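You operate a simulated robot arm through the tools that you are given. There is no shell and no other tool. Be economical: measure what you need, move in short steps, check, and stop when the job is done.

Carry out the task below with a simulated robot arm. There is one attempt and no reset: what you move stays moved.

TASK
Fetch the white overflow pipe and set it on top of the small shell. Then fetch the foam corner from the grey table and set it on the white panel with blue film.
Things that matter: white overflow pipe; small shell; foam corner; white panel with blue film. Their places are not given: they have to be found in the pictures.

It is judged by the outcome, as a careful person would: the job done as asked, and still so three seconds after it is handed in. It fails if anything else is knocked over, pushed out of place, dropped, spilled or broken.

THE ROBOT
A 7-joint arm with a two-finger parallel gripper, fixed in place. Base frame: the origin is at the foot of the arm, x ahead of it, y to its left, z up; the work surface is at about z = 0. Lengths are in cm, angles in degrees, forces in N, time in s.
With the tool pointing down near the work surface it reaches from about 22 to 58 cm from the base axis. Its first joint turns from -66.0 to 66.0 degrees. Payload 2.5 kg.
Tool frame: the origin (TCP) lies between the finger pads and is the grasp point; the fingertips stand 2.3 cm ahead of it; z points along the fingers, y is the line along which they close. The gripper opens to 9.4 cm. The fingers are 3.8 cm wide and 1 cm thick; the gripper's body (5.4 by 9.6 cm) begins 3.9 cm behind the TCP.
Orientation is that of the tool frame in the base frame, as a unit quaternion [x, y, z, w]. With the fingers straight down and closing along the base's y, the tool's x points along the base's -x, its y along +y and its z along -z.

THE INTERFACE
- The arm moves only by the tool move_arm. Its argument "motion" is a list of rows, each an object of numbers (a shift or turn left out is 0, a gripper value left out holds the last): "wx", "wy", "wz": the turn, a rotation vector about the tool's x, y, z in units of 5 degrees (1.0 is 5 degrees); "x", "y", "z": the shift along the tool's x, y, z in units of 20 mm (1.0 is 20 mm); "grip": the closure, from 0 (fully open) to 1 (shut). In form: [{"wx": .., "wy": .., "wz": .., "x": .., "y": .., "z": .., "grip": ..}, ...]. A call has 1 to 12 rows; each row shifts and turns the commanded pose from where the row before left it, along the tool's axes as they then stand. A call with a number of a shift or a turn outside -1 to 1 is refused whole. A row lasts 0.2 s, in which the tool goes at most 5 cm and 8.6 degrees; a call with a longer step from one row to the next is refused whole, and so is a gripper value outside its range. A pose out of reach is approached as far as the arm can. The call stops where the force on the tool passes 40 N (or 10 N more than at its start, if that is more) or the arm is blocked; 0.2 s more then pass. The fingers move at their own pace (about 10.8 cm/s each) and stop on an object; they squeeze with about 29 N. The grip force told is the motor's: it shows also when the fingers shut on nothing. Time passes only in rows, and 0.2 s behind the last, so rows that do not move let the fingers close. It gives the time, the measured TCP pose, the force on the tool (base axes), the opening and the grip force at its end, in the units of the frame above (readings bear some noise), and new pictures: "show" is both (left out), scene, wrist or none.
- Cameras (640 x 400 px; columns grow to the right, rows downward): "scene" is fixed at [12.84, -41.22, 54.32]; the picture's right is [0.76, -0.65, 0.00], its down [-0.43, -0.50, -0.75] and it looks along [0.49, 0.57, -0.66] (base axes); focal length 227 px, centre (320, 200). "wrist" rides on the gripper at [-3.9, 0, -4.4] in the tool frame; the picture's right is [0.00, -1.00, 0.00], its down [0.97, 0.00, -0.24] and it looks along [0.24, 0.00, 0.97] (tool axes); focal length 218 px, centre (320, 200).
- point_at(camera, pixels): for up to 12 pixels [column, row] of the newest picture of that camera ("zoom" is the newest enlarged one), the place [x, y, z] in the base frame of the surface seen there, good to about 0.2 cm, but the place of the scene camera against the robot may be out by one fixed shift of up to 1.2 cm in any direction. No time passes.
- close_up(camera, box): a new picture of the part [left, top, right, bottom] of that camera's present view, enlarged. No time passes.
- sign_off(): hands the job in; it is judged then, once.

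Work in short steps. Measure before you move; look again where a grasp or a placing could have gone wrong, and mend it. You have 80 turns and 120 pictures in all, those below and enlarged ones among them. Open the gripper and draw the arm clear of the work before you hand the job in, unless the task says otherwise; then end with one line.

The tools are called after "Call:" by a JSON object that holds its "method" and its "body". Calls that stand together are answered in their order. move_arm: Moves the arm, as the interface text tells. Its arguments: {"type":"object","properties":{"motion":{"type":"array","items":{"type":"object","properties":{"wx":{"type":"number"},"wy":{"type":"number"},"wz":{"type":"number"},"x":{"type":"number"},"y":{"type":"number"},"z":{"type":"number"},"grip":{"type":"number"}}}},"show":{"type":"string","enum":["both","scene","wrist","none"]}},"required":["motion"]} The other tools are called the same way: point_at (camera, pixels) gives the place of the surface under pixels of a picture; close_up (camera, box) takes an enlarged picture of a part of a camera's view; sign_off () hands the job in.

At the start:

```text
time_s: 0.0
tcp_pos: [38.38, 5.38, 36.21]
tcp_rot: [0.001, 1.0, 0.001, 0.0]
ft_force: [-0.2, -1.0, 0.2]
grip_width: 9.43
grip_force: 0.0
```

scene: 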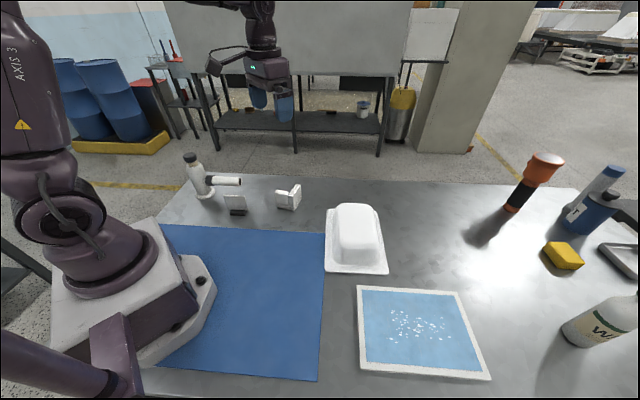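
wrist: 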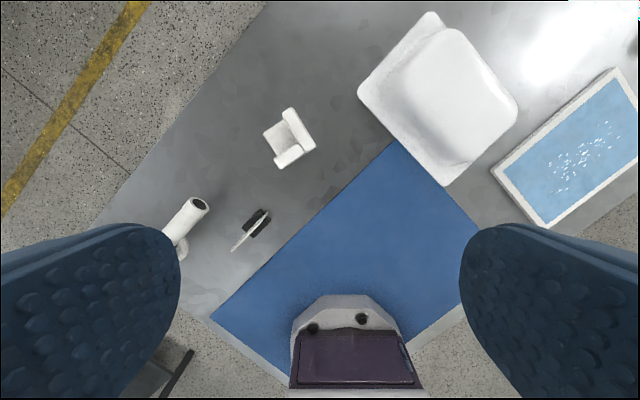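

The scene shows a white pipe near (210,180), a card holder at (236,205), the foam corner near (289,197), a white shell at (357,240) and the panel at (420,330). I'll enlarge both and measure.

Call:
{"method": "close_up", "body": {"camera": "scene", "box": [160, 140, 320, 240]}}

Call:
{"method": "point_at", "body": {"camera": "scene", "pixels": [[190, 157], [198, 175], [206, 197], [225, 180], [240, 181], [236, 197], [236, 212], [286, 190], [296, 190], [289, 208], [355, 208], [357, 240]]}}

Call:
{"method": "point_at", "body": {"camera": "wrist", "pixels": [[198, 204], [185, 220], [175, 235], [181, 252], [235, 248], [265, 215], [275, 140], [290, 112], [310, 145], [280, 162], [440, 100], [580, 160]]}}

Call:
{"method": "close_up", "body": {"camera": "scene", "box": [300, 190, 500, 390]}}

```text
4.00 times, centred on (240, 190) of scene
```

zoom: 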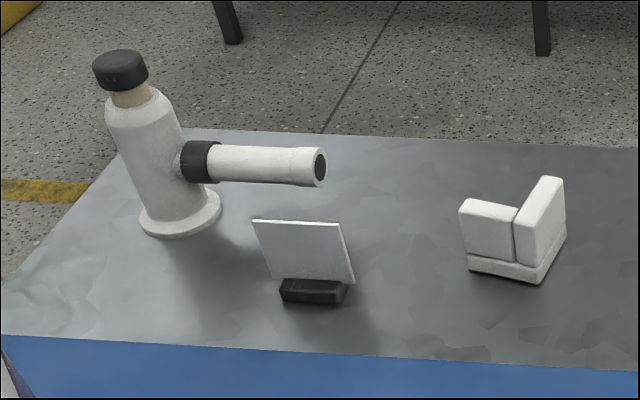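

```text
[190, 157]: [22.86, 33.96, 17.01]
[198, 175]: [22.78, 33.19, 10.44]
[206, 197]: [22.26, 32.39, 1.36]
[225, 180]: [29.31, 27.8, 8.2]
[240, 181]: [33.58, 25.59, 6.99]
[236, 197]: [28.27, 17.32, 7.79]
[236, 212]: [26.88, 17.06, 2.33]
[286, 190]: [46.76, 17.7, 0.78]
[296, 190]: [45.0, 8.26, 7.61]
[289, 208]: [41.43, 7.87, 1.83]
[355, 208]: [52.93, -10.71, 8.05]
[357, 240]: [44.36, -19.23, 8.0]
```

```text
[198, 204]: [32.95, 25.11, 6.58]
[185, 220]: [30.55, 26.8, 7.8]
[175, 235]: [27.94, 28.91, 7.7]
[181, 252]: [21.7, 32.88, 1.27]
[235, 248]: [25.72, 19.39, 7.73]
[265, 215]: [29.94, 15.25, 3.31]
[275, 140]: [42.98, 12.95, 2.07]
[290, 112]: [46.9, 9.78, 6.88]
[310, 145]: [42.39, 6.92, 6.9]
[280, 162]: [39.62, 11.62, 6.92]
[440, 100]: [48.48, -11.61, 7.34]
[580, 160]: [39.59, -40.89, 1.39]
```

```text
2.00 times, centred on (400, 290) of scene
```

zoom: 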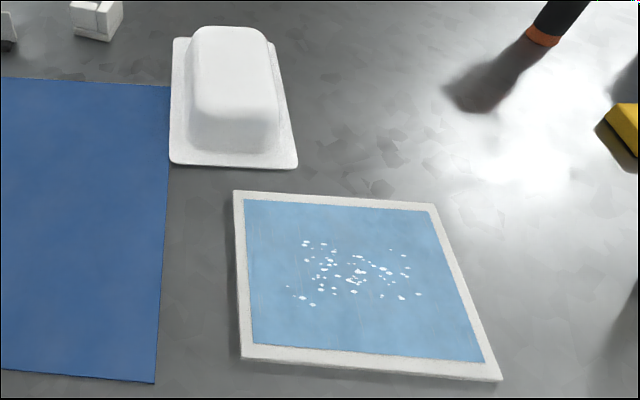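

The pipe is an upright fitting about 17 cm tall with a cap, on an axis near (22.5,33); its arm points along about -34° in xy. I'll move over it at the current height, then turn so the fingers close along the arm's direction.

Call:
{"method": "move_arm", "body": {"motion": [{"x": 0.6, "y": 1}, {"x": 0.6, "y": 1}, {"x": 0.6, "y": 1}, {"x": 0.6, "y": 1}, {"x": 0.6, "y": 1}, {"x": 0.6, "y": 1}, {"x": 0.6, "y": 1}, {"x": 0.6, "y": 1}, {"x": 0.6, "y": 1}, {"x": 0.6, "y": 1}, {"x": 0.6, "y": 1}, {"x": 0.6, "y": 1}], "show": "none"}}

Call:
{"method": "move_arm", "body": {"motion": [{"wz": -1}, {"wz": -1}, {"wz": -1}, {"wz": -1}, {"wz": -1}, {"wz": -1}, {"wz": -1}, {"wz": -1}, {"wz": -1}, {"wz": -1}, {"wz": -1}, {"wz": 0}]}}

```text
time_s: 2.6
tcp_pos: [24.02, 29.49, 36.27]
tcp_rot: [0.0, 1.0, 0.0, 0.0]
ft_force: [0.2, 1.2, -0.6]
grip_width: 9.39
grip_force: 0.0
```

```text
time_s: 5.2
tcp_pos: [23.85, 29.43, 36.24]
tcp_rot: [-0.462, 0.887, 0.001, 0.0]
ft_force: [0.4, 0.5, 0.6]
grip_width: 9.39
grip_force: 0.1
```

scene: 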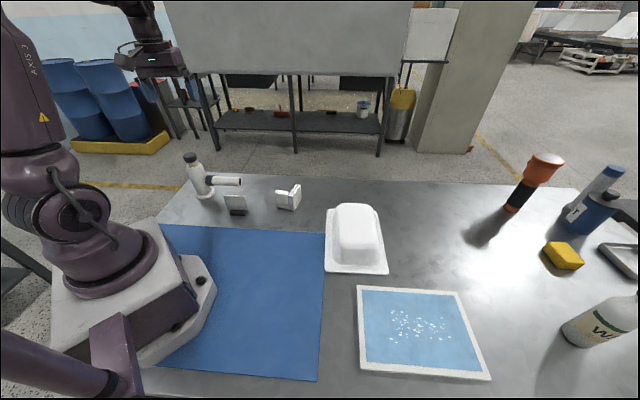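
wrist: 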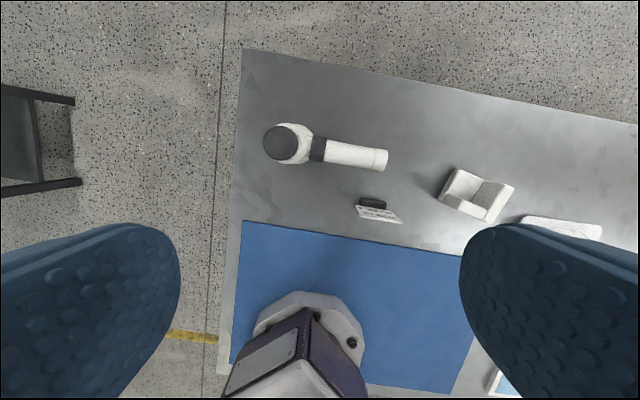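

Call:
{"method": "point_at", "body": {"camera": "wrist", "pixels": [[265, 142], [281, 126], [281, 143], [297, 145], [281, 161], [305, 132], [310, 148], [325, 149], [350, 153], [384, 160]]}}

Call:
{"method": "close_up", "body": {"camera": "wrist", "box": [240, 100, 400, 200]}}

```text
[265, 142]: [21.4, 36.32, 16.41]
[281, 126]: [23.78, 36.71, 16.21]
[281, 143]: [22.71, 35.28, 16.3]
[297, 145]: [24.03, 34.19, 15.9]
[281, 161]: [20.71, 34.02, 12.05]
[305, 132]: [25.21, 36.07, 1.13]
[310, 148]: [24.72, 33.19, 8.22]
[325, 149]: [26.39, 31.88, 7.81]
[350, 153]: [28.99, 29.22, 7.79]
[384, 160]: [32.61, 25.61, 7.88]
```

```text
4.00 times, centred on (320, 150) of wrist
```

zoom: 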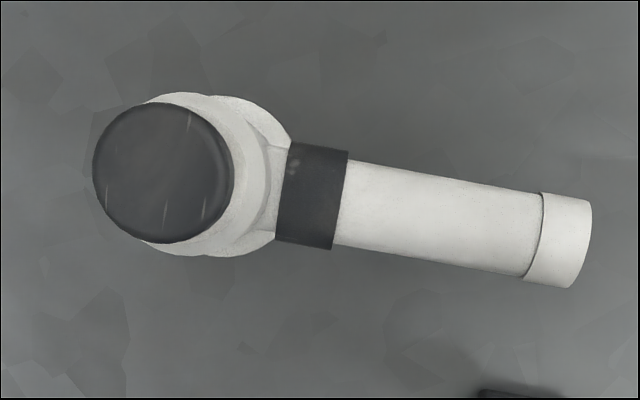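

The cap centre is at about (22.7,35.2) with its top at z 16.4, and the arm points at -44°. I'll trim the yaw by 9° and descend to hover at z 22.

Call:
{"method": "move_arm", "body": {"motion": [{"wz": 0.9}, {"wz": 0.9}, {"x": -0.21, "y": 0.303, "z": 0.89}, {"x": -0.21, "y": 0.303, "z": 0.89}, {"x": -0.21, "y": 0.303, "z": 0.89}, {"x": -0.21, "y": 0.303, "z": 0.89}, {"x": -0.21, "y": 0.303, "z": 0.89}, {"x": -0.21, "y": 0.303, "z": 0.89}, {"x": -0.21, "y": 0.303, "z": 0.89}, {"x": -0.21, "y": 0.303, "z": 0.89}, {"x": 0}]}}

```text
time_s: 7.6
tcp_pos: [22.98, 35.21, 21.82]
tcp_rot: [-0.391, 0.92, -0.001, 0.001]
ft_force: [0.0, -0.5, -0.9]
grip_width: 9.4
grip_force: 0.1
```

scene: 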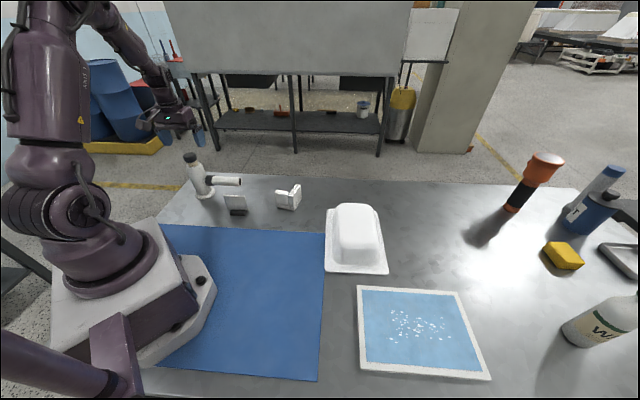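
wrist: 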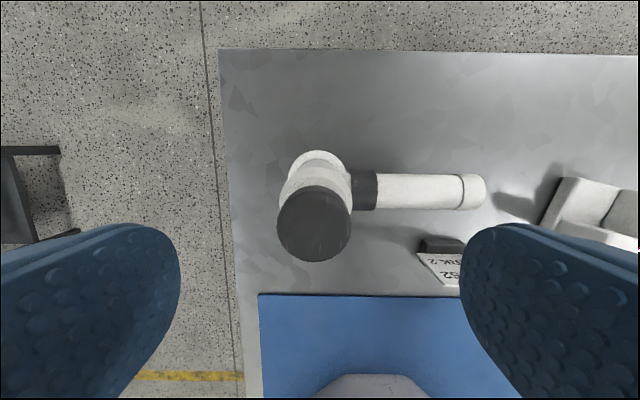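

Call:
{"method": "point_at", "body": {"camera": "wrist", "pixels": [[314, 224], [280, 224], [349, 224], [314, 190], [314, 258]]}}

```text
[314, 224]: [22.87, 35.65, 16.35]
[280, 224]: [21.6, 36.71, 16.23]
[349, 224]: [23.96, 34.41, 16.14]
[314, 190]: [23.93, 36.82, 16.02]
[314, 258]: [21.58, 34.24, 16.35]
```

The cap centre is at (22.8,35.55). I'll shift slightly, descend to z 15 and close on the cap.

Call:
{"method": "move_arm", "body": {"motion": [{"x": -0.06, "y": 0.18}, {"z": 0.7}, {"z": 0.7}, {"z": 0.7}, {"z": 0.7}, {"z": 0.6}, {"grip": 0}], "show": "wrist"}}

```text
time_s: 9.2
tcp_pos: [22.5, 35.86, 15.24]
tcp_rot: [-0.391, 0.921, 0.001, 0.0]
ft_force: [-0.1, -0.2, 0.2]
grip_width: 9.42
grip_force: 0.1
```

wrist: 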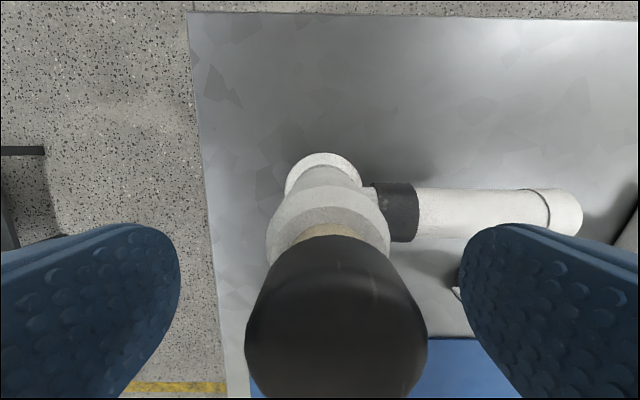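

The cap sits about 16 px right of centre (about 0.3 cm). I'll shift back and close.

Call:
{"method": "move_arm", "body": {"motion": [{"y": -0.14}, {"grip": 0.3}, {"grip": 0.5}, {"grip": 1}, {"grip": 1}, {"grip": 1}, {"grip": 1}], "show": "both"}}

```text
time_s: 10.8
tcp_pos: [22.71, 35.42, 15.27]
tcp_rot: [-0.391, 0.92, 0.0, 0.0]
ft_force: [0.5, -0.1, 0.4]
grip_width: 3.71
grip_force: 29.0
```

scene: 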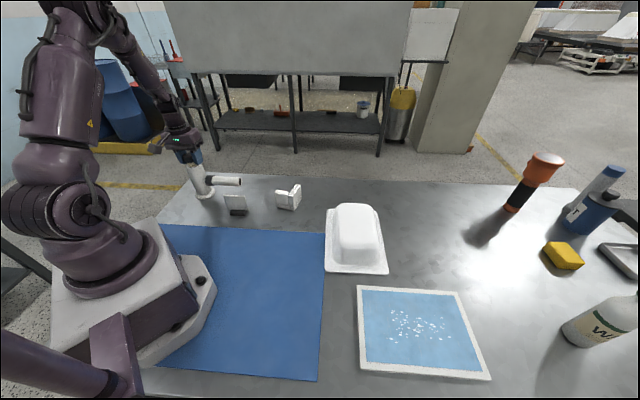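
wrist: 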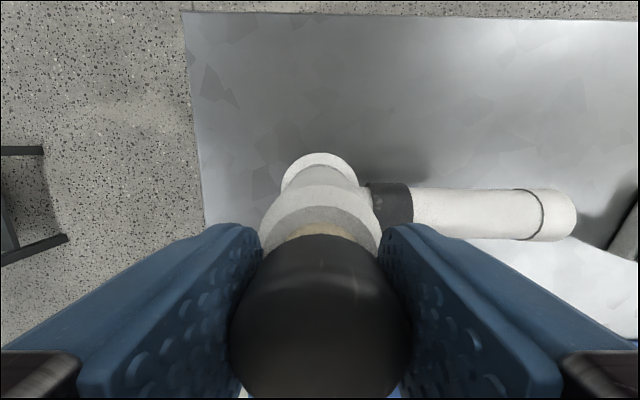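

Gripped at 3.71 cm, 29 N. Lifting a little first to check it.

Call:
{"method": "move_arm", "body": {"motion": [{"z": -0.3}, {"z": -0.5}, {"z": -0.7}, {"z": -0.5}, {"z": 0}], "show": "both"}}

Call:
{"method": "point_at", "body": {"camera": "scene", "pixels": [[341, 205], [355, 203], [372, 207], [336, 225], [357, 222], [376, 230], [338, 250], [358, 245], [378, 252], [340, 240], [375, 220], [357, 256]]}}

Call:
{"method": "close_up", "body": {"camera": "scene", "box": [150, 120, 270, 220]}}

```text
time_s: 12.0
tcp_pos: [22.7, 35.42, 19.18]
tcp_rot: [-0.391, 0.92, 0.0, 0.0]
ft_force: [-0.3, -0.5, -1.6]
grip_width: 3.71
grip_force: 28.8
```

scene: 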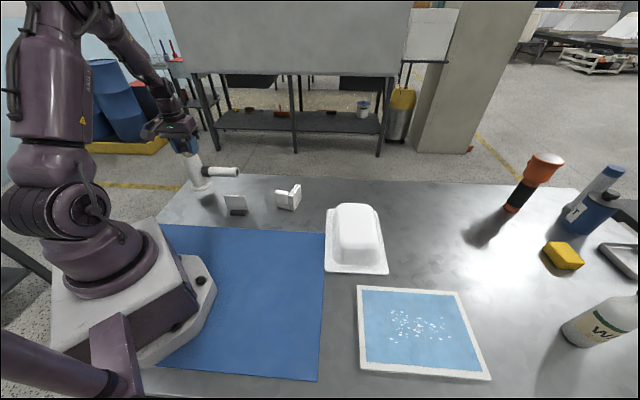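
wrist: 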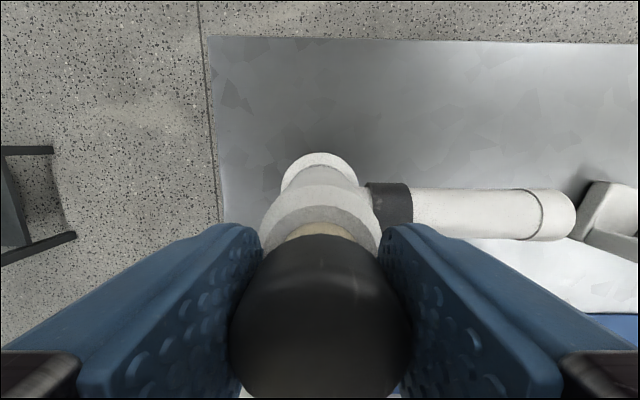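

```text
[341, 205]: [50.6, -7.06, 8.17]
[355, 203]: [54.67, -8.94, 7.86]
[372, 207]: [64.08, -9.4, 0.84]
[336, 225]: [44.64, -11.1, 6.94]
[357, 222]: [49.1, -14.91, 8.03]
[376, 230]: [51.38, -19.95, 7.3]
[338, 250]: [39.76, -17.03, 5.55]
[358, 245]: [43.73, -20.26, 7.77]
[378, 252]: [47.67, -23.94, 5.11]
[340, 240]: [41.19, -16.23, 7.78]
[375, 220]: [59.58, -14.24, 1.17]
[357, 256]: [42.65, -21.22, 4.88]
```

```text
4.00 times, centred on (210, 170) of scene
```

zoom: 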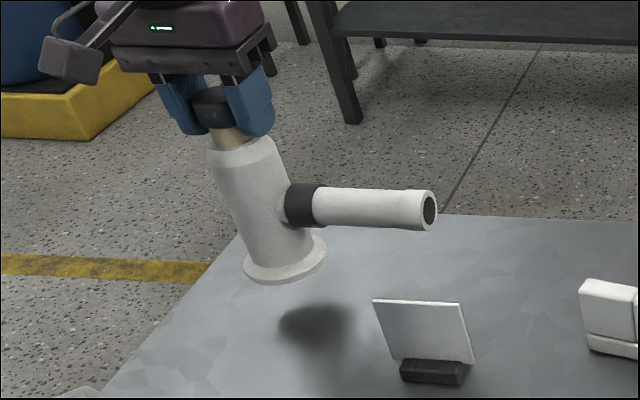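

It's held upright and stable. I'll lift to z≈30 and carry toward a viewing point beside the shell.

Call:
{"method": "move_arm", "body": {"motion": [{"z": -0.9}, {"z": -0.9}, {"z": -0.9, "y": -0.95, "x": 0.5}, {"z": -0.9, "y": -0.995, "x": 0.5475}, {"z": -0.9, "y": -0.995, "x": 0.5475}, {"z": -0.9, "y": -0.995, "x": 0.5475}, {"y": -0.995, "x": 0.5475}, {"y": -0.995, "x": 0.5475}, {"y": -0.995, "x": 0.5475}, {"y": -0.995, "x": 0.5475}, {"y": -0.995, "x": 0.5475}, {"y": -0.995, "x": 0.5475}], "show": "scene"}}

Call:
{"method": "move_arm", "body": {"motion": [{"y": -0.995, "x": 0.5475}, {"y": -0.995, "x": 0.5475}, {"y": -0.995, "x": 0.5475}, {"y": -0.995, "x": 0.5475}, {"y": -0.995, "x": 0.5475}, {"y": -0.995, "x": 0.5475}, {"y": -0.995, "x": 0.5475}, {"y": -0.995, "x": 0.5475}, {"y": -0.995, "x": 0.5475}, {"y": -0.995, "x": 0.5475}, {"x": 0}], "show": "both"}}

```text
time_s: 14.6
tcp_pos: [29.43, 13.58, 29.91]
tcp_rot: [-0.391, 0.921, 0.0, 0.0]
ft_force: [-0.6, -0.1, -1.4]
grip_width: 3.71
grip_force: 29.0
```

scene: 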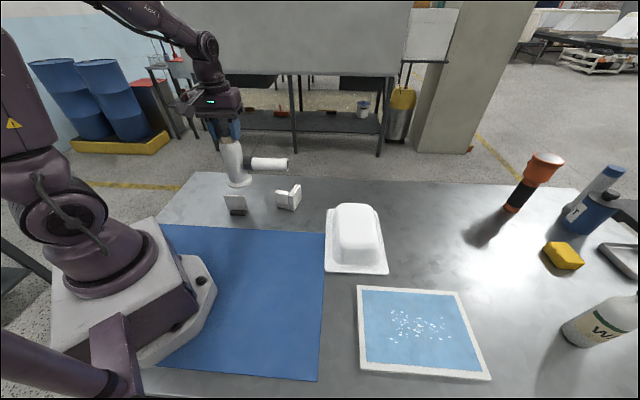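

```text
time_s: 17.0
tcp_pos: [36.16, -7.99, 29.74]
tcp_rot: [-0.391, 0.92, 0.0, 0.0]
ft_force: [0.7, 0.4, -2.0]
grip_width: 3.71
grip_force: 28.9
```

scene: 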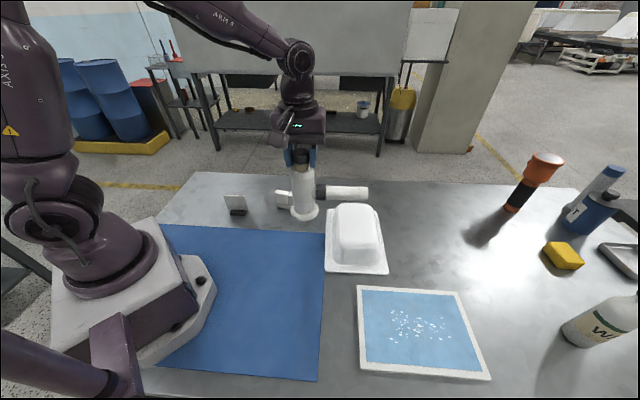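
wrist: 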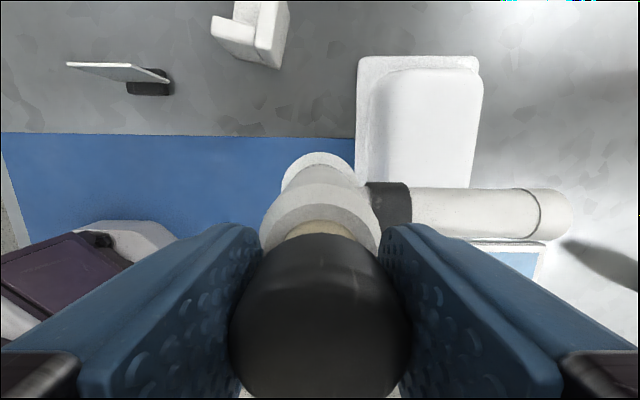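

Call:
{"method": "close_up", "body": {"camera": "wrist", "box": [340, 40, 500, 200]}}

Call:
{"method": "point_at", "body": {"camera": "wrist", "pixels": [[378, 80], [400, 80], [440, 80], [474, 80], [380, 130], [395, 130], [430, 130], [460, 130], [474, 130], [385, 180], [420, 180], [468, 180]]}}

```text
2.50 times, centred on (420, 120) of wrist
```

zoom: 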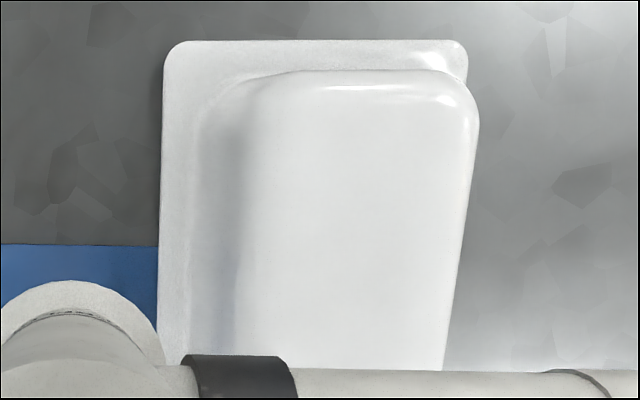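

```text
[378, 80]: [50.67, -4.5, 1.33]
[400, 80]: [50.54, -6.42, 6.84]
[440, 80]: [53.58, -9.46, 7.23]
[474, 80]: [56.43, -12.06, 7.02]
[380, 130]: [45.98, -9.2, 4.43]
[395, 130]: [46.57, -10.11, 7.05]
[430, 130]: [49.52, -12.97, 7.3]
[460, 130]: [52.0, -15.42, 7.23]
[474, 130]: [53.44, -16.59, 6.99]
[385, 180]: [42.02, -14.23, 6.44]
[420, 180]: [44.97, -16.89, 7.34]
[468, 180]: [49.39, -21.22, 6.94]
```

The shell top is flat at z≈7.3, about 9 × 15 cm, centred near (48.5,-14.5). I'll move over it and lower to about 1.5 cm above.

Call:
{"method": "move_arm", "body": {"motion": [{"y": -0.828, "x": -0.244}, {"y": -0.828, "x": -0.244}, {"y": -0.828, "x": -0.244}, {"y": -0.828, "x": -0.244}, {"y": -0.828, "x": -0.244}, {"y": -0.828, "x": -0.244}, {"y": -0.828, "x": -0.244}, {"y": -0.828, "x": -0.244}, {"z": 0.9}, {"z": 0.9}, {"z": 0.9}, {"z": 0}], "show": "both"}}

Call:
{"method": "close_up", "body": {"camera": "scene", "box": [280, 110, 480, 290]}}

```text
time_s: 19.6
tcp_pos: [48.56, -14.11, 24.67]
tcp_rot: [-0.391, 0.92, 0.0, 0.0]
ft_force: [-0.1, -0.7, -0.8]
grip_width: 3.67
grip_force: 28.8
```

scene: 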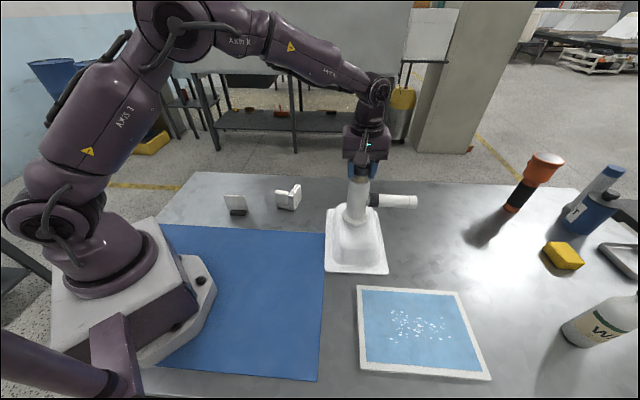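
wrist: 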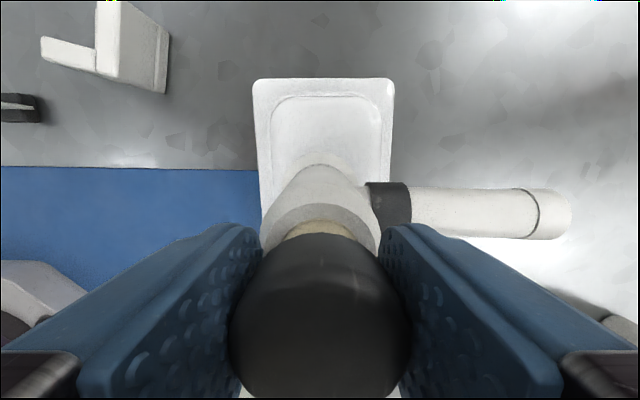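

```text
2.22 times, centred on (380, 200) of scene
```

zoom: 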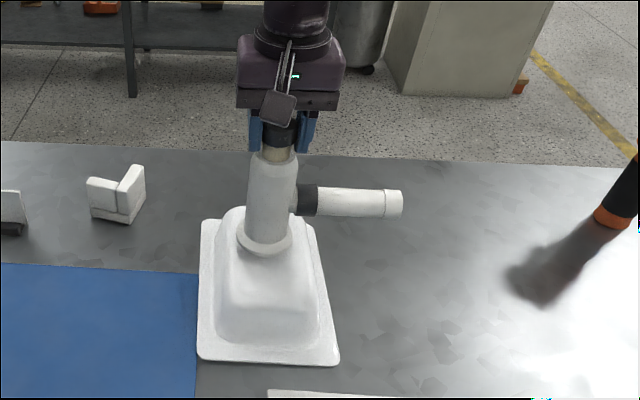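

It's well positioned. Lowering in small steps while watching the force.

Call:
{"method": "move_arm", "body": {"motion": [{"z": 0.4}, {"z": 0.3}, {"z": 0.15}, {"z": 0.1}, {"z": 0}], "show": "scene"}}

```text
time_s: 20.8
tcp_pos: [48.65, -14.24, 22.85]
tcp_rot: [-0.391, 0.92, 0.0, 0.001]
ft_force: [-0.6, 0.5, 2.0]
grip_width: 3.68
grip_force: 28.8
```

scene: 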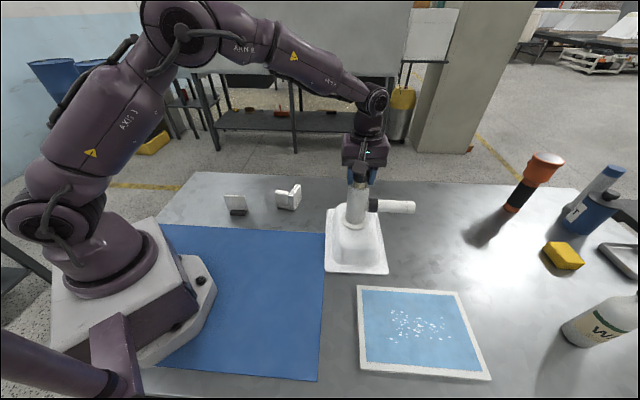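

Call:
{"method": "move_arm", "body": {"motion": [{"z": 0.05}, {"z": 0.0}], "show": "none"}}

```text
time_s: 21.4
tcp_pos: [48.47, -14.22, 22.63]
tcp_rot: [-0.39, 0.921, -0.001, 0.001]
ft_force: [1.2, -1.5, 2.8]
grip_width: 3.67
grip_force: 28.8
```

The z force rose to +2.8 N, so it's seated. Releasing.

Call:
{"method": "move_arm", "body": {"motion": [{"grip": 0.5}, {"grip": 0.3}, {"grip": 0}, {"grip": 0}, {"grip": 0}], "show": "both"}}

Call:
{"method": "close_up", "body": {"camera": "scene", "box": [290, 130, 450, 290]}}

```text
time_s: 22.6
tcp_pos: [48.4, -14.26, 22.59]
tcp_rot: [-0.391, 0.921, 0.0, 0.0]
ft_force: [-0.3, -0.2, 0.4]
grip_width: 9.38
grip_force: 0.0
```

scene: 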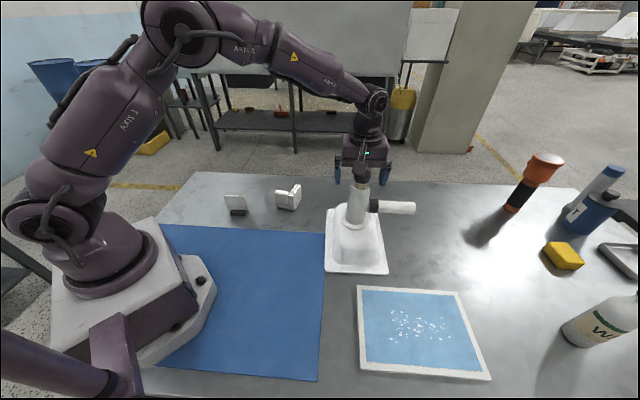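
wrist: 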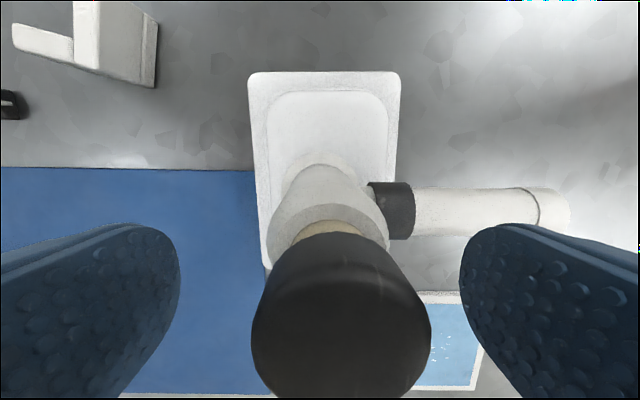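

```text
2.50 times, centred on (370, 210) of scene
```

zoom: 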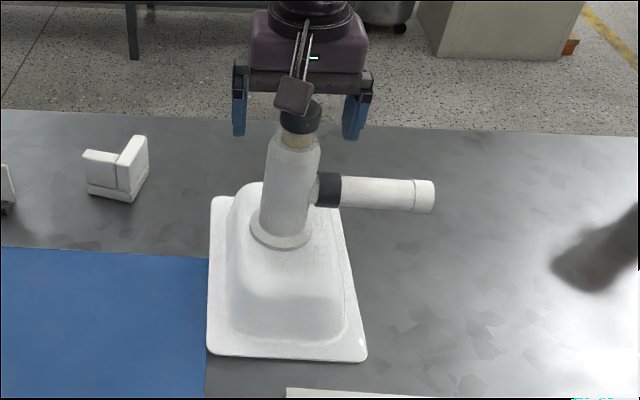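

It stands freely on the shell. I'll retreat straight up, then move over the foam corner.

Call:
{"method": "move_arm", "body": {"motion": [{"z": -0.6}, {"z": -0.9}, {"z": -0.95}, {"z": -0.95}, {"z": -0.95}, {"z": -0.95}, {"z": -0.3}], "show": "none"}}

Call:
{"method": "move_arm", "body": {"motion": [{"y": 0.945, "x": -0.52}, {"y": 0.945, "x": -0.52}, {"y": 0.945, "x": -0.52}, {"y": 0.945, "x": -0.52}, {"y": 0.945, "x": -0.52}, {"y": 0.945, "x": -0.52}, {"y": 0.945, "x": -0.52}, {"y": 0.945, "x": -0.52}, {"y": 0.945, "x": -0.52}, {"y": 0.945, "x": -0.52}, {"y": 0.945, "x": -0.52}, {"x": 0}], "show": "both"}}

```text
time_s: 24.2
tcp_pos: [48.42, -14.14, 33.71]
tcp_rot: [-0.392, 0.92, 0.0, 0.001]
ft_force: [0.1, -0.2, 0.0]
grip_width: 9.41
grip_force: 0.0
```

```text
time_s: 26.8
tcp_pos: [41.57, 8.68, 33.88]
tcp_rot: [-0.391, 0.92, 0.0, 0.001]
ft_force: [-1.3, -0.3, -0.5]
grip_width: 9.41
grip_force: 0.1
```

scene: 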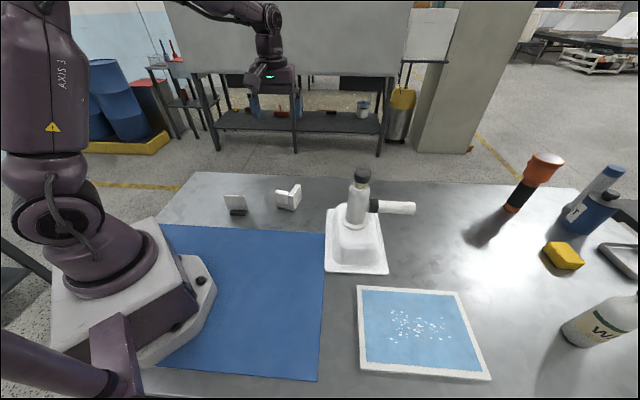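
wrist: 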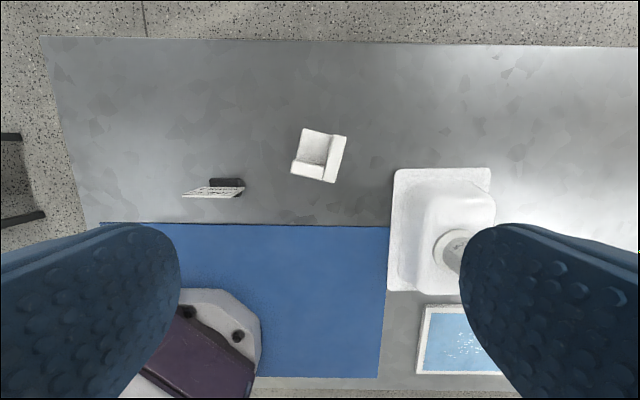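

Call:
{"method": "close_up", "body": {"camera": "wrist", "box": [280, 117, 360, 197]}}

Call:
{"method": "point_at", "body": {"camera": "wrist", "pixels": [[341, 137], [326, 180], [336, 158], [294, 172], [310, 170], [304, 130], [315, 148], [333, 134], [345, 137], [320, 179], [445, 312], [430, 370]]}}

Call:
{"method": "close_up", "body": {"camera": "scene", "box": [260, 172, 320, 222]}}

```text
5.00 times, centred on (320, 157) of wrist
```

zoom: 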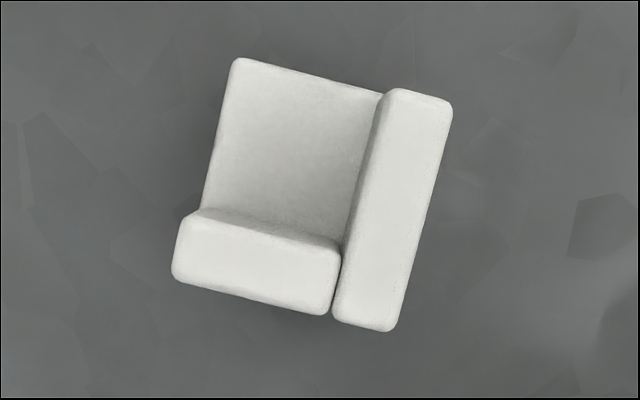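

```text
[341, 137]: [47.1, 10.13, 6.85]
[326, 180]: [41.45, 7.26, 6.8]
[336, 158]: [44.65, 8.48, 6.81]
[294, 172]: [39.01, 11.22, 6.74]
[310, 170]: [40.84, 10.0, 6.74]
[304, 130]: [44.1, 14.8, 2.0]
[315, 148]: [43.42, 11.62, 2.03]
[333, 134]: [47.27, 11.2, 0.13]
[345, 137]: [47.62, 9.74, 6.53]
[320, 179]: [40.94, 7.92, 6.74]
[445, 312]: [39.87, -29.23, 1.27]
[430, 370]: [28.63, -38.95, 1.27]
```

```text
8.00 times, centred on (290, 197) of scene
```

zoom: 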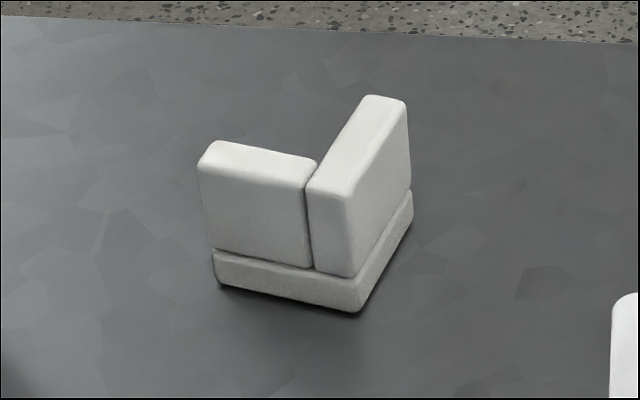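

The foam corner is a 2 cm slab with two walls up to z 6.8. The long wall runs at about 32° with its free end at (47.3,10.2), so I'll grasp it around (45.35,9.0). First I turn 14° and hover at z 16.

Call:
{"method": "move_arm", "body": {"motion": [{"wz": 0.93}, {"wz": 0.93}, {"wz": 0.93, "z": 0.3}, {"x": -0.187, "y": -0.096, "z": 0.95}, {"x": -0.187, "y": -0.096, "z": 0.95}, {"x": -0.187, "y": -0.096, "z": 0.95}, {"x": -0.187, "y": -0.096, "z": 0.95}, {"x": -0.187, "y": -0.096, "z": 0.95}, {"x": -0.187, "y": -0.096, "z": 0.95}, {"x": -0.187, "y": -0.096, "z": 0.95}, {"x": -0.187, "y": -0.096, "z": 0.95}, {"x": -0.187, "y": -0.096, "z": 0.95}], "show": "wrist"}}

Call:
{"method": "close_up", "body": {"camera": "wrist", "box": [220, 140, 420, 340]}}

```text
time_s: 29.4
tcp_pos: [45.09, 8.78, 16.05]
tcp_rot: [-0.276, 0.961, 0.0, -0.001]
ft_force: [-0.2, 0.7, -0.2]
grip_width: 9.4
grip_force: 0.1
```

wrist: 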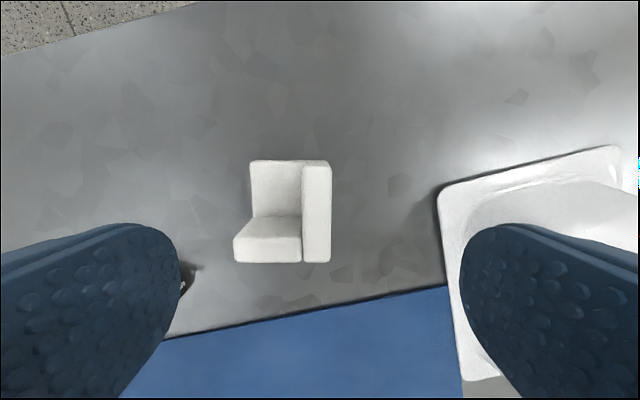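

```text
2.00 times, centred on (320, 240) of wrist
```

zoom: 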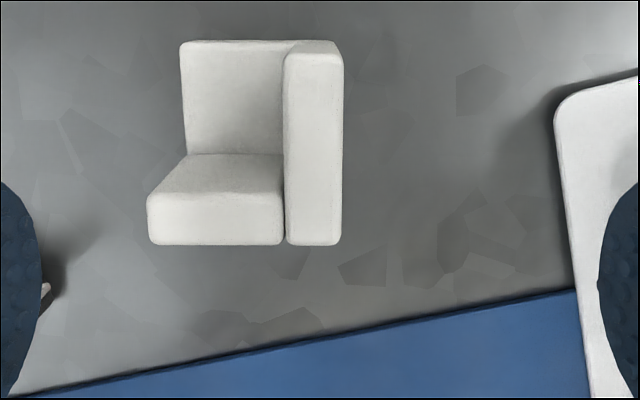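

Aligned with the wall (cols 303–331, free inner span rows 161–237). I'll shift 0.6 cm toward the free end and 0.2 cm in y, then descend to z≈5.4.

Call:
{"method": "move_arm", "body": {"motion": [{"x": -0.32, "y": 0.1}, {"z": 0.9}, {"z": 0.9}, {"z": 0.9}, {"z": 0.9}, {"z": 0}], "show": "wrist"}}

```text
time_s: 30.8
tcp_pos: [45.59, 9.32, 8.82]
tcp_rot: [-0.277, 0.961, 0.001, 0.0]
ft_force: [-0.6, -0.6, 0.4]
grip_width: 9.39
grip_force: 0.0
```

wrist: 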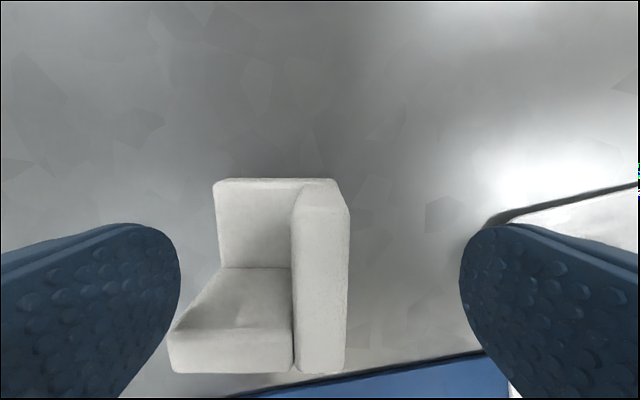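

Centred. The margin to the short wall is about 0.3 cm, so I'll shift a bit further out, descend and close.

Call:
{"method": "move_arm", "body": {"motion": [{"x": -0.12}, {"z": 0.7}, {"z": 0.7}, {"z": 0.3}, {"z": 0}, {"grip": 0.4}, {"grip": 0.7}, {"grip": 1}, {"grip": 1}, {"grip": 1}, {"grip": 1}], "show": "both"}}

```text
time_s: 33.2
tcp_pos: [45.82, 9.39, 5.54]
tcp_rot: [-0.277, 0.961, -0.001, -0.001]
ft_force: [0.0, -0.8, -0.2]
grip_width: 1.91
grip_force: 29.3
```

scene: 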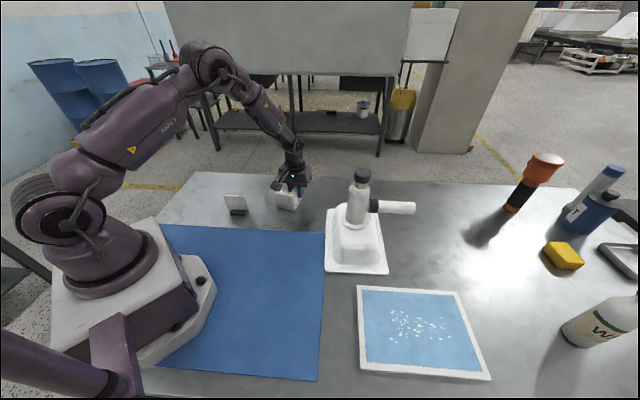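
wrist: 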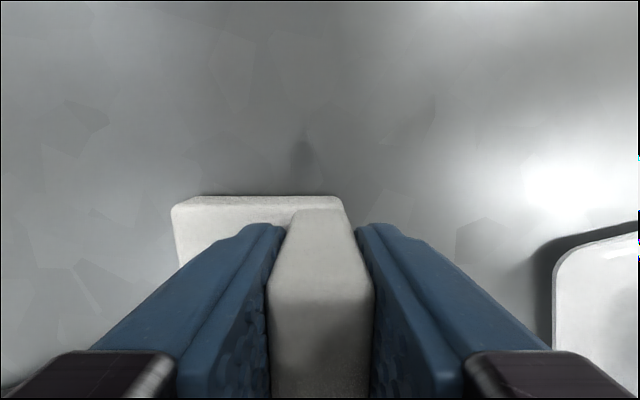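

Gripped at 1.91 cm. Lifting, and measuring the panel.

Call:
{"method": "move_arm", "body": {"motion": [{"z": -0.3}, {"z": -0.6}, {"z": -0.9}, {"z": -0.9}, {"z": -0.9}, {"z": -0.9}, {"z": -0.9}, {"z": -0.6}, {"z": 0}], "show": "both"}}

Call:
{"method": "point_at", "body": {"camera": "scene", "pixels": [[359, 288], [456, 292], [489, 378], [362, 369], [410, 327], [420, 335], [365, 292], [365, 360], [480, 370]]}}

```text
time_s: 35.2
tcp_pos: [45.69, 9.21, 17.57]
tcp_rot: [-0.276, 0.961, 0.0, 0.0]
ft_force: [0.5, -0.4, 0.4]
grip_width: 1.9
grip_force: 29.0
```

scene: 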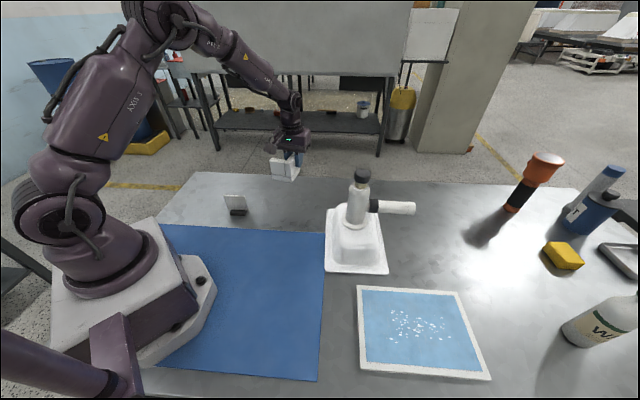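
wrist: 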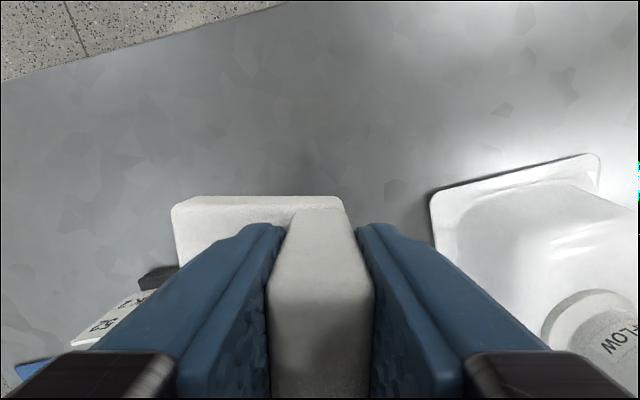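

```text
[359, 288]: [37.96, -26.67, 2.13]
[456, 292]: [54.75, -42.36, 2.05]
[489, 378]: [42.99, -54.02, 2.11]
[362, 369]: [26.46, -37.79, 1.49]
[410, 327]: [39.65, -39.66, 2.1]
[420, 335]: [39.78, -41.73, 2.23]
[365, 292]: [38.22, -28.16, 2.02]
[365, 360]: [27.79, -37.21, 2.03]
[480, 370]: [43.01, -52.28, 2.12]
```

The foam is held level. The panel's corners are about (38,-27), (55,-42), (43,-54), (26.5,-38). I'll carry it inside of the shell, past (31,-8), turning to align with the panel.

Call:
{"method": "move_arm", "body": {"motion": [{"x": 0.98, "y": -0.309}, {"x": 0.98, "y": -0.309}, {"x": 0.98, "y": -0.309}, {"x": 0.98, "y": -0.309}, {"x": 0.98, "y": -0.309}, {"x": 0.98, "y": -0.309}, {"x": 0.98, "y": -0.309}, {"x": 0.98, "y": -0.309}, {"x": 0.98, "y": -0.309}, {"x": 0.98, "y": -0.309}, {"x": 0.98, "y": -0.309}], "show": "none"}}

Call:
{"method": "move_arm", "body": {"motion": [{"wz": 1}, {"wz": 1}, {"wz": 1}, {"wz": 1}, {"wz": 1}, {"wz": 1}, {"wz": 1}, {"wz": 1}, {"wz": 1}, {"wz": 1}, {"wz": 1}, {"wz": 1}], "show": "scene"}}

```text
time_s: 37.6
tcp_pos: [31.21, -7.81, 17.29]
tcp_rot: [-0.277, 0.961, -0.001, 0.0]
ft_force: [-0.3, 0.6, 0.6]
grip_width: 1.91
grip_force: 28.3
```

```text
time_s: 40.2
tcp_pos: [31.07, -7.83, 17.58]
tcp_rot: [0.242, 0.97, 0.0, 0.0]
ft_force: [-0.2, -0.3, -0.3]
grip_width: 1.9
grip_force: 29.2
```

scene: 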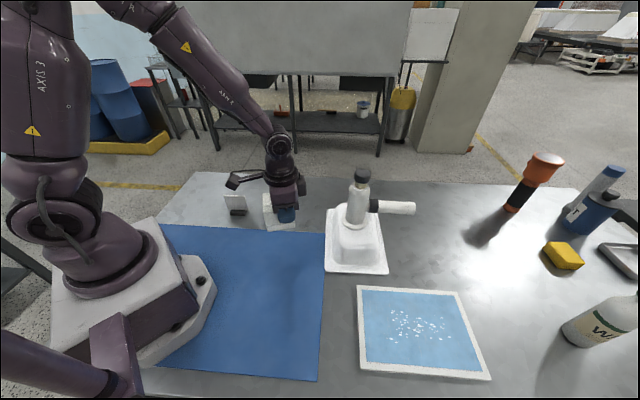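

Call:
{"method": "move_arm", "body": {"motion": [{"wz": 0.85}, {"wz": 0.85}, {"wz": 0.85}, {"wz": 0.85}, {"x": -1, "y": -0.715}, {"x": -1, "y": -0.715}, {"x": -1, "y": -0.715}, {"x": -1, "y": -0.715}, {"x": -1, "y": -0.715}, {"x": -1, "y": -0.715}, {"x": -1, "y": -0.715}, {"x": 0}], "show": "both"}}

```text
time_s: 42.8
tcp_pos: [33.95, -24.72, 17.44]
tcp_rot: [0.382, 0.924, 0.0, -0.001]
ft_force: [0.7, -0.1, 0.1]
grip_width: 1.9
grip_force: 28.7
```

scene: 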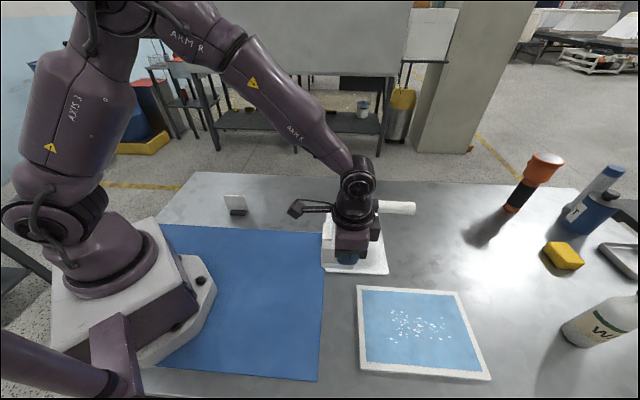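
wrist: 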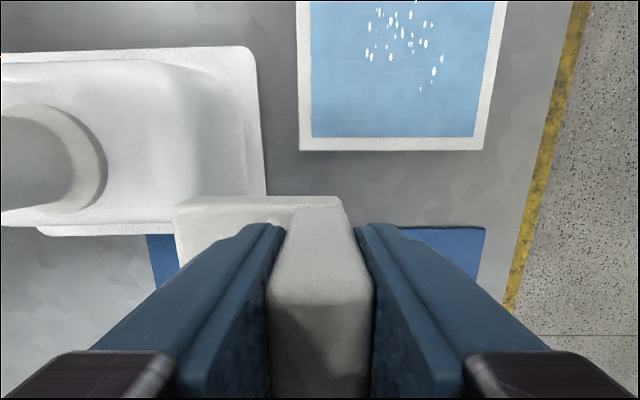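

Call:
{"method": "point_at", "body": {"camera": "wrist", "pixels": [[301, 148], [481, 148], [313, 136], [474, 136], [310, 20], [490, 20], [299, 20], [502, 20]]}}

```text
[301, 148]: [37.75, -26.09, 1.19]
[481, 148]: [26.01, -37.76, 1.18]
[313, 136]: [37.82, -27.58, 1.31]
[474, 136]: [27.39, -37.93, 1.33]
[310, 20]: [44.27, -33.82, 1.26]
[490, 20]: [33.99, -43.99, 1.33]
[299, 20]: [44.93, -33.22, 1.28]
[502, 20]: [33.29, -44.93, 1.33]
```

Panel surface is z≈1.3, with the near edge midpoint at (31.9,-31.9). I'll move so the foam's centre is near (36.8,-36.9) and lower to z 9.

Call:
{"method": "move_arm", "body": {"motion": [{"x": -0.985, "y": -0.767}, {"x": -0.985, "y": -0.767}, {"x": -0.985, "y": -0.767}, {"x": -0.985, "y": -0.767}, {"x": -0.985, "y": -0.767}, {"x": -0.985, "y": -0.767}, {"z": 0.84}, {"z": 0.84}, {"z": 0.84}, {"z": 0.84}, {"z": 0.84}, {"z": 0}], "show": "both"}}

Call:
{"method": "close_up", "body": {"camera": "scene", "box": [330, 230, 510, 390]}}

```text
time_s: 45.4
tcp_pos: [35.8, -39.65, 9.05]
tcp_rot: [0.382, 0.924, 0.0, 0.0]
ft_force: [-0.5, 0.4, 0.5]
grip_width: 1.91
grip_force: 29.0
```

scene: 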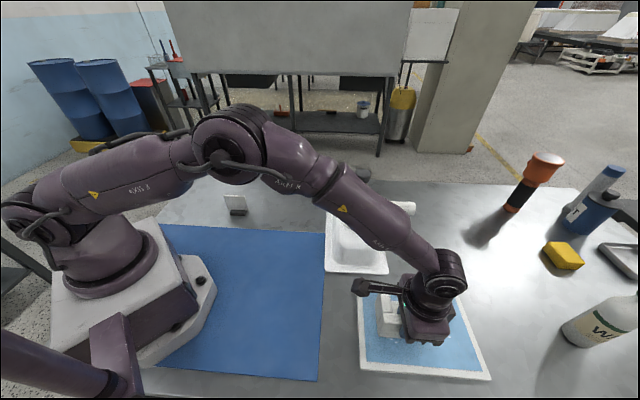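
wrist: 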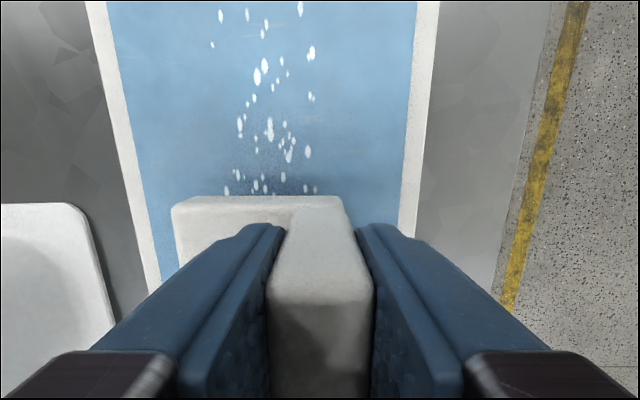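

```text
2.50 times, centred on (420, 310) of scene
```

zoom: 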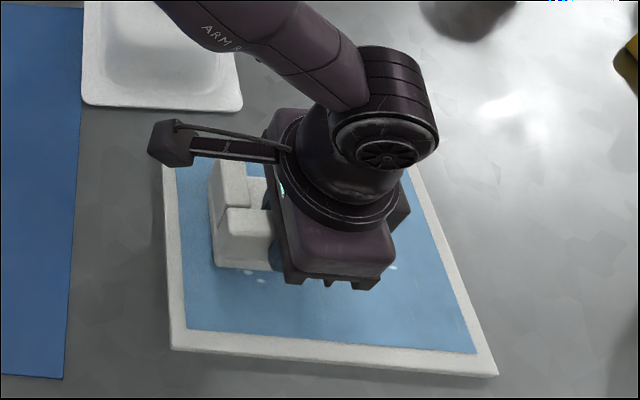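

Foam is over the film with margin. Lowering to the panel (contact expected at TCP z≈6.85).

Call:
{"method": "move_arm", "body": {"motion": [{"z": 0.5}, {"z": 0.3}, {"z": 0.15}, {"z": 0.08}, {"z": 0}], "show": "none"}}

```text
time_s: 46.6
tcp_pos: [35.79, -39.75, 6.94]
tcp_rot: [0.382, 0.924, -0.001, -0.001]
ft_force: [-0.4, -0.7, -0.1]
grip_width: 1.92
grip_force: 28.6
```

Call:
{"method": "move_arm", "body": {"motion": [{"z": 0.06}, {"z": 0}], "show": "both"}}

```text
time_s: 47.2
tcp_pos: [35.94, -39.7, 6.91]
tcp_rot: [0.382, 0.924, 0.0, 0.0]
ft_force: [-0.2, 0.1, -1.0]
grip_width: 1.9
grip_force: 28.5
```

scene: 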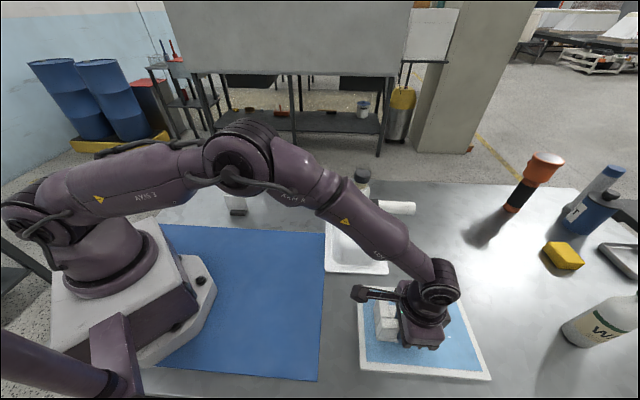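
wrist: 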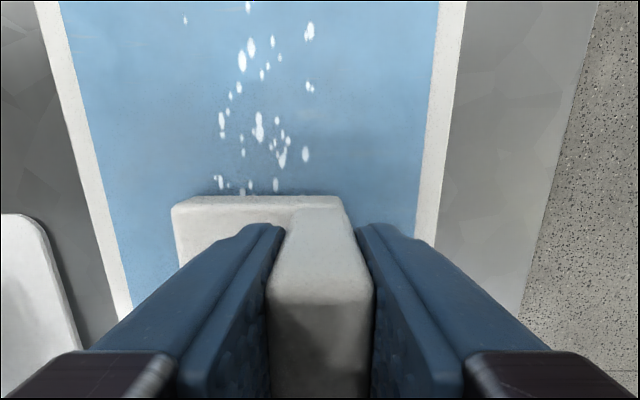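

No contact yet; creeping down 1 mm at a time.

Call:
{"method": "move_arm", "body": {"motion": [{"z": 0.05}, {"z": 0}], "show": "none"}}

Call:
{"method": "move_arm", "body": {"motion": [{"z": 0.05}, {"z": 0}], "show": "none"}}

```text
time_s: 47.8
tcp_pos: [35.95, -39.7, 6.79]
tcp_rot: [0.382, 0.924, 0.0, 0.0]
ft_force: [-0.4, -0.3, 0.2]
grip_width: 1.93
grip_force: 28.7
```

```text
time_s: 48.4
tcp_pos: [35.86, -39.6, 6.67]
tcp_rot: [0.382, 0.924, 0.0, 0.0]
ft_force: [-0.2, 0.2, -0.9]
grip_width: 1.88
grip_force: 29.3
```

Call:
{"method": "move_arm", "body": {"motion": [{"z": 0.05}, {"z": 0}], "show": "none"}}

Call:
{"method": "move_arm", "body": {"motion": [{"z": 0.04}, {"z": 0}], "show": "wrist"}}

```text
time_s: 49.0
tcp_pos: [36.02, -39.53, 6.75]
tcp_rot: [0.382, 0.924, 0.001, 0.001]
ft_force: [1.0, -0.3, -0.3]
grip_width: 1.9
grip_force: 29.2
```

```text
time_s: 49.6
tcp_pos: [35.89, -39.65, 6.58]
tcp_rot: [0.381, 0.924, 0.0, 0.001]
ft_force: [0.4, 0.3, 7.6]
grip_width: 1.91
grip_force: 29.4
```

wrist: 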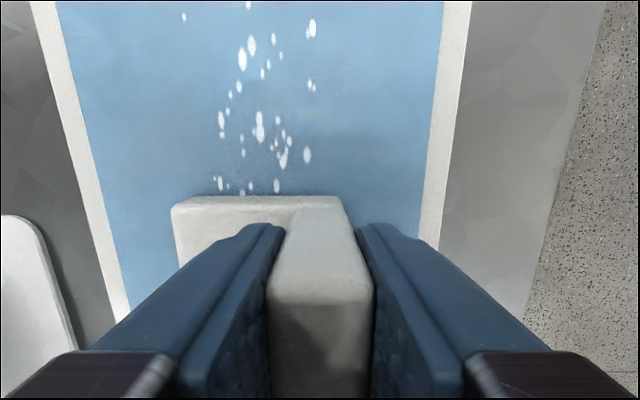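

Contact at 7.6 N. Releasing, then rising straight up.

Call:
{"method": "move_arm", "body": {"motion": [{"grip": 0.7}, {"grip": 0.5}, {"grip": 0.4}, {"grip": 0.4}, {"z": -0.3}, {"z": -0.7}, {"z": -0.9}, {"z": -0.9}, {"z": -0.9}, {"z": -0.9}, {"z": -0.9}, {"z": -0.9}], "show": "both"}}

```text
time_s: 52.2
tcp_pos: [35.97, -39.55, 19.47]
tcp_rot: [0.382, 0.924, -0.001, 0.0]
ft_force: [-0.5, 0.4, 0.1]
grip_width: 5.66
grip_force: 0.1
```

scene: 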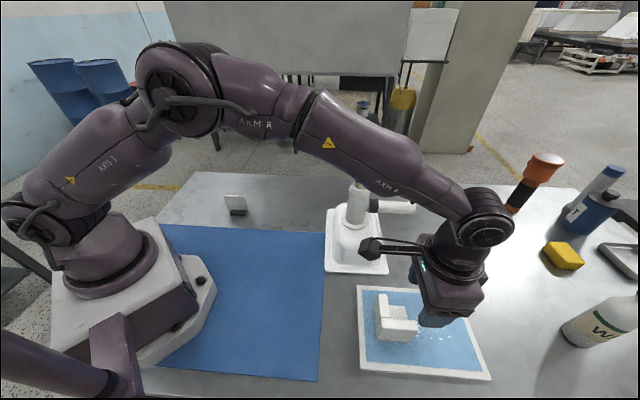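
wrist: 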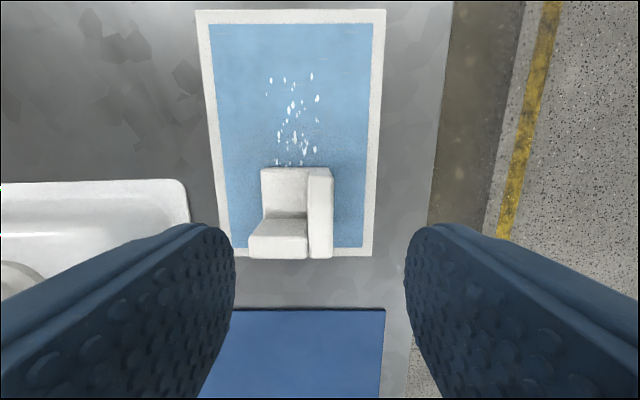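

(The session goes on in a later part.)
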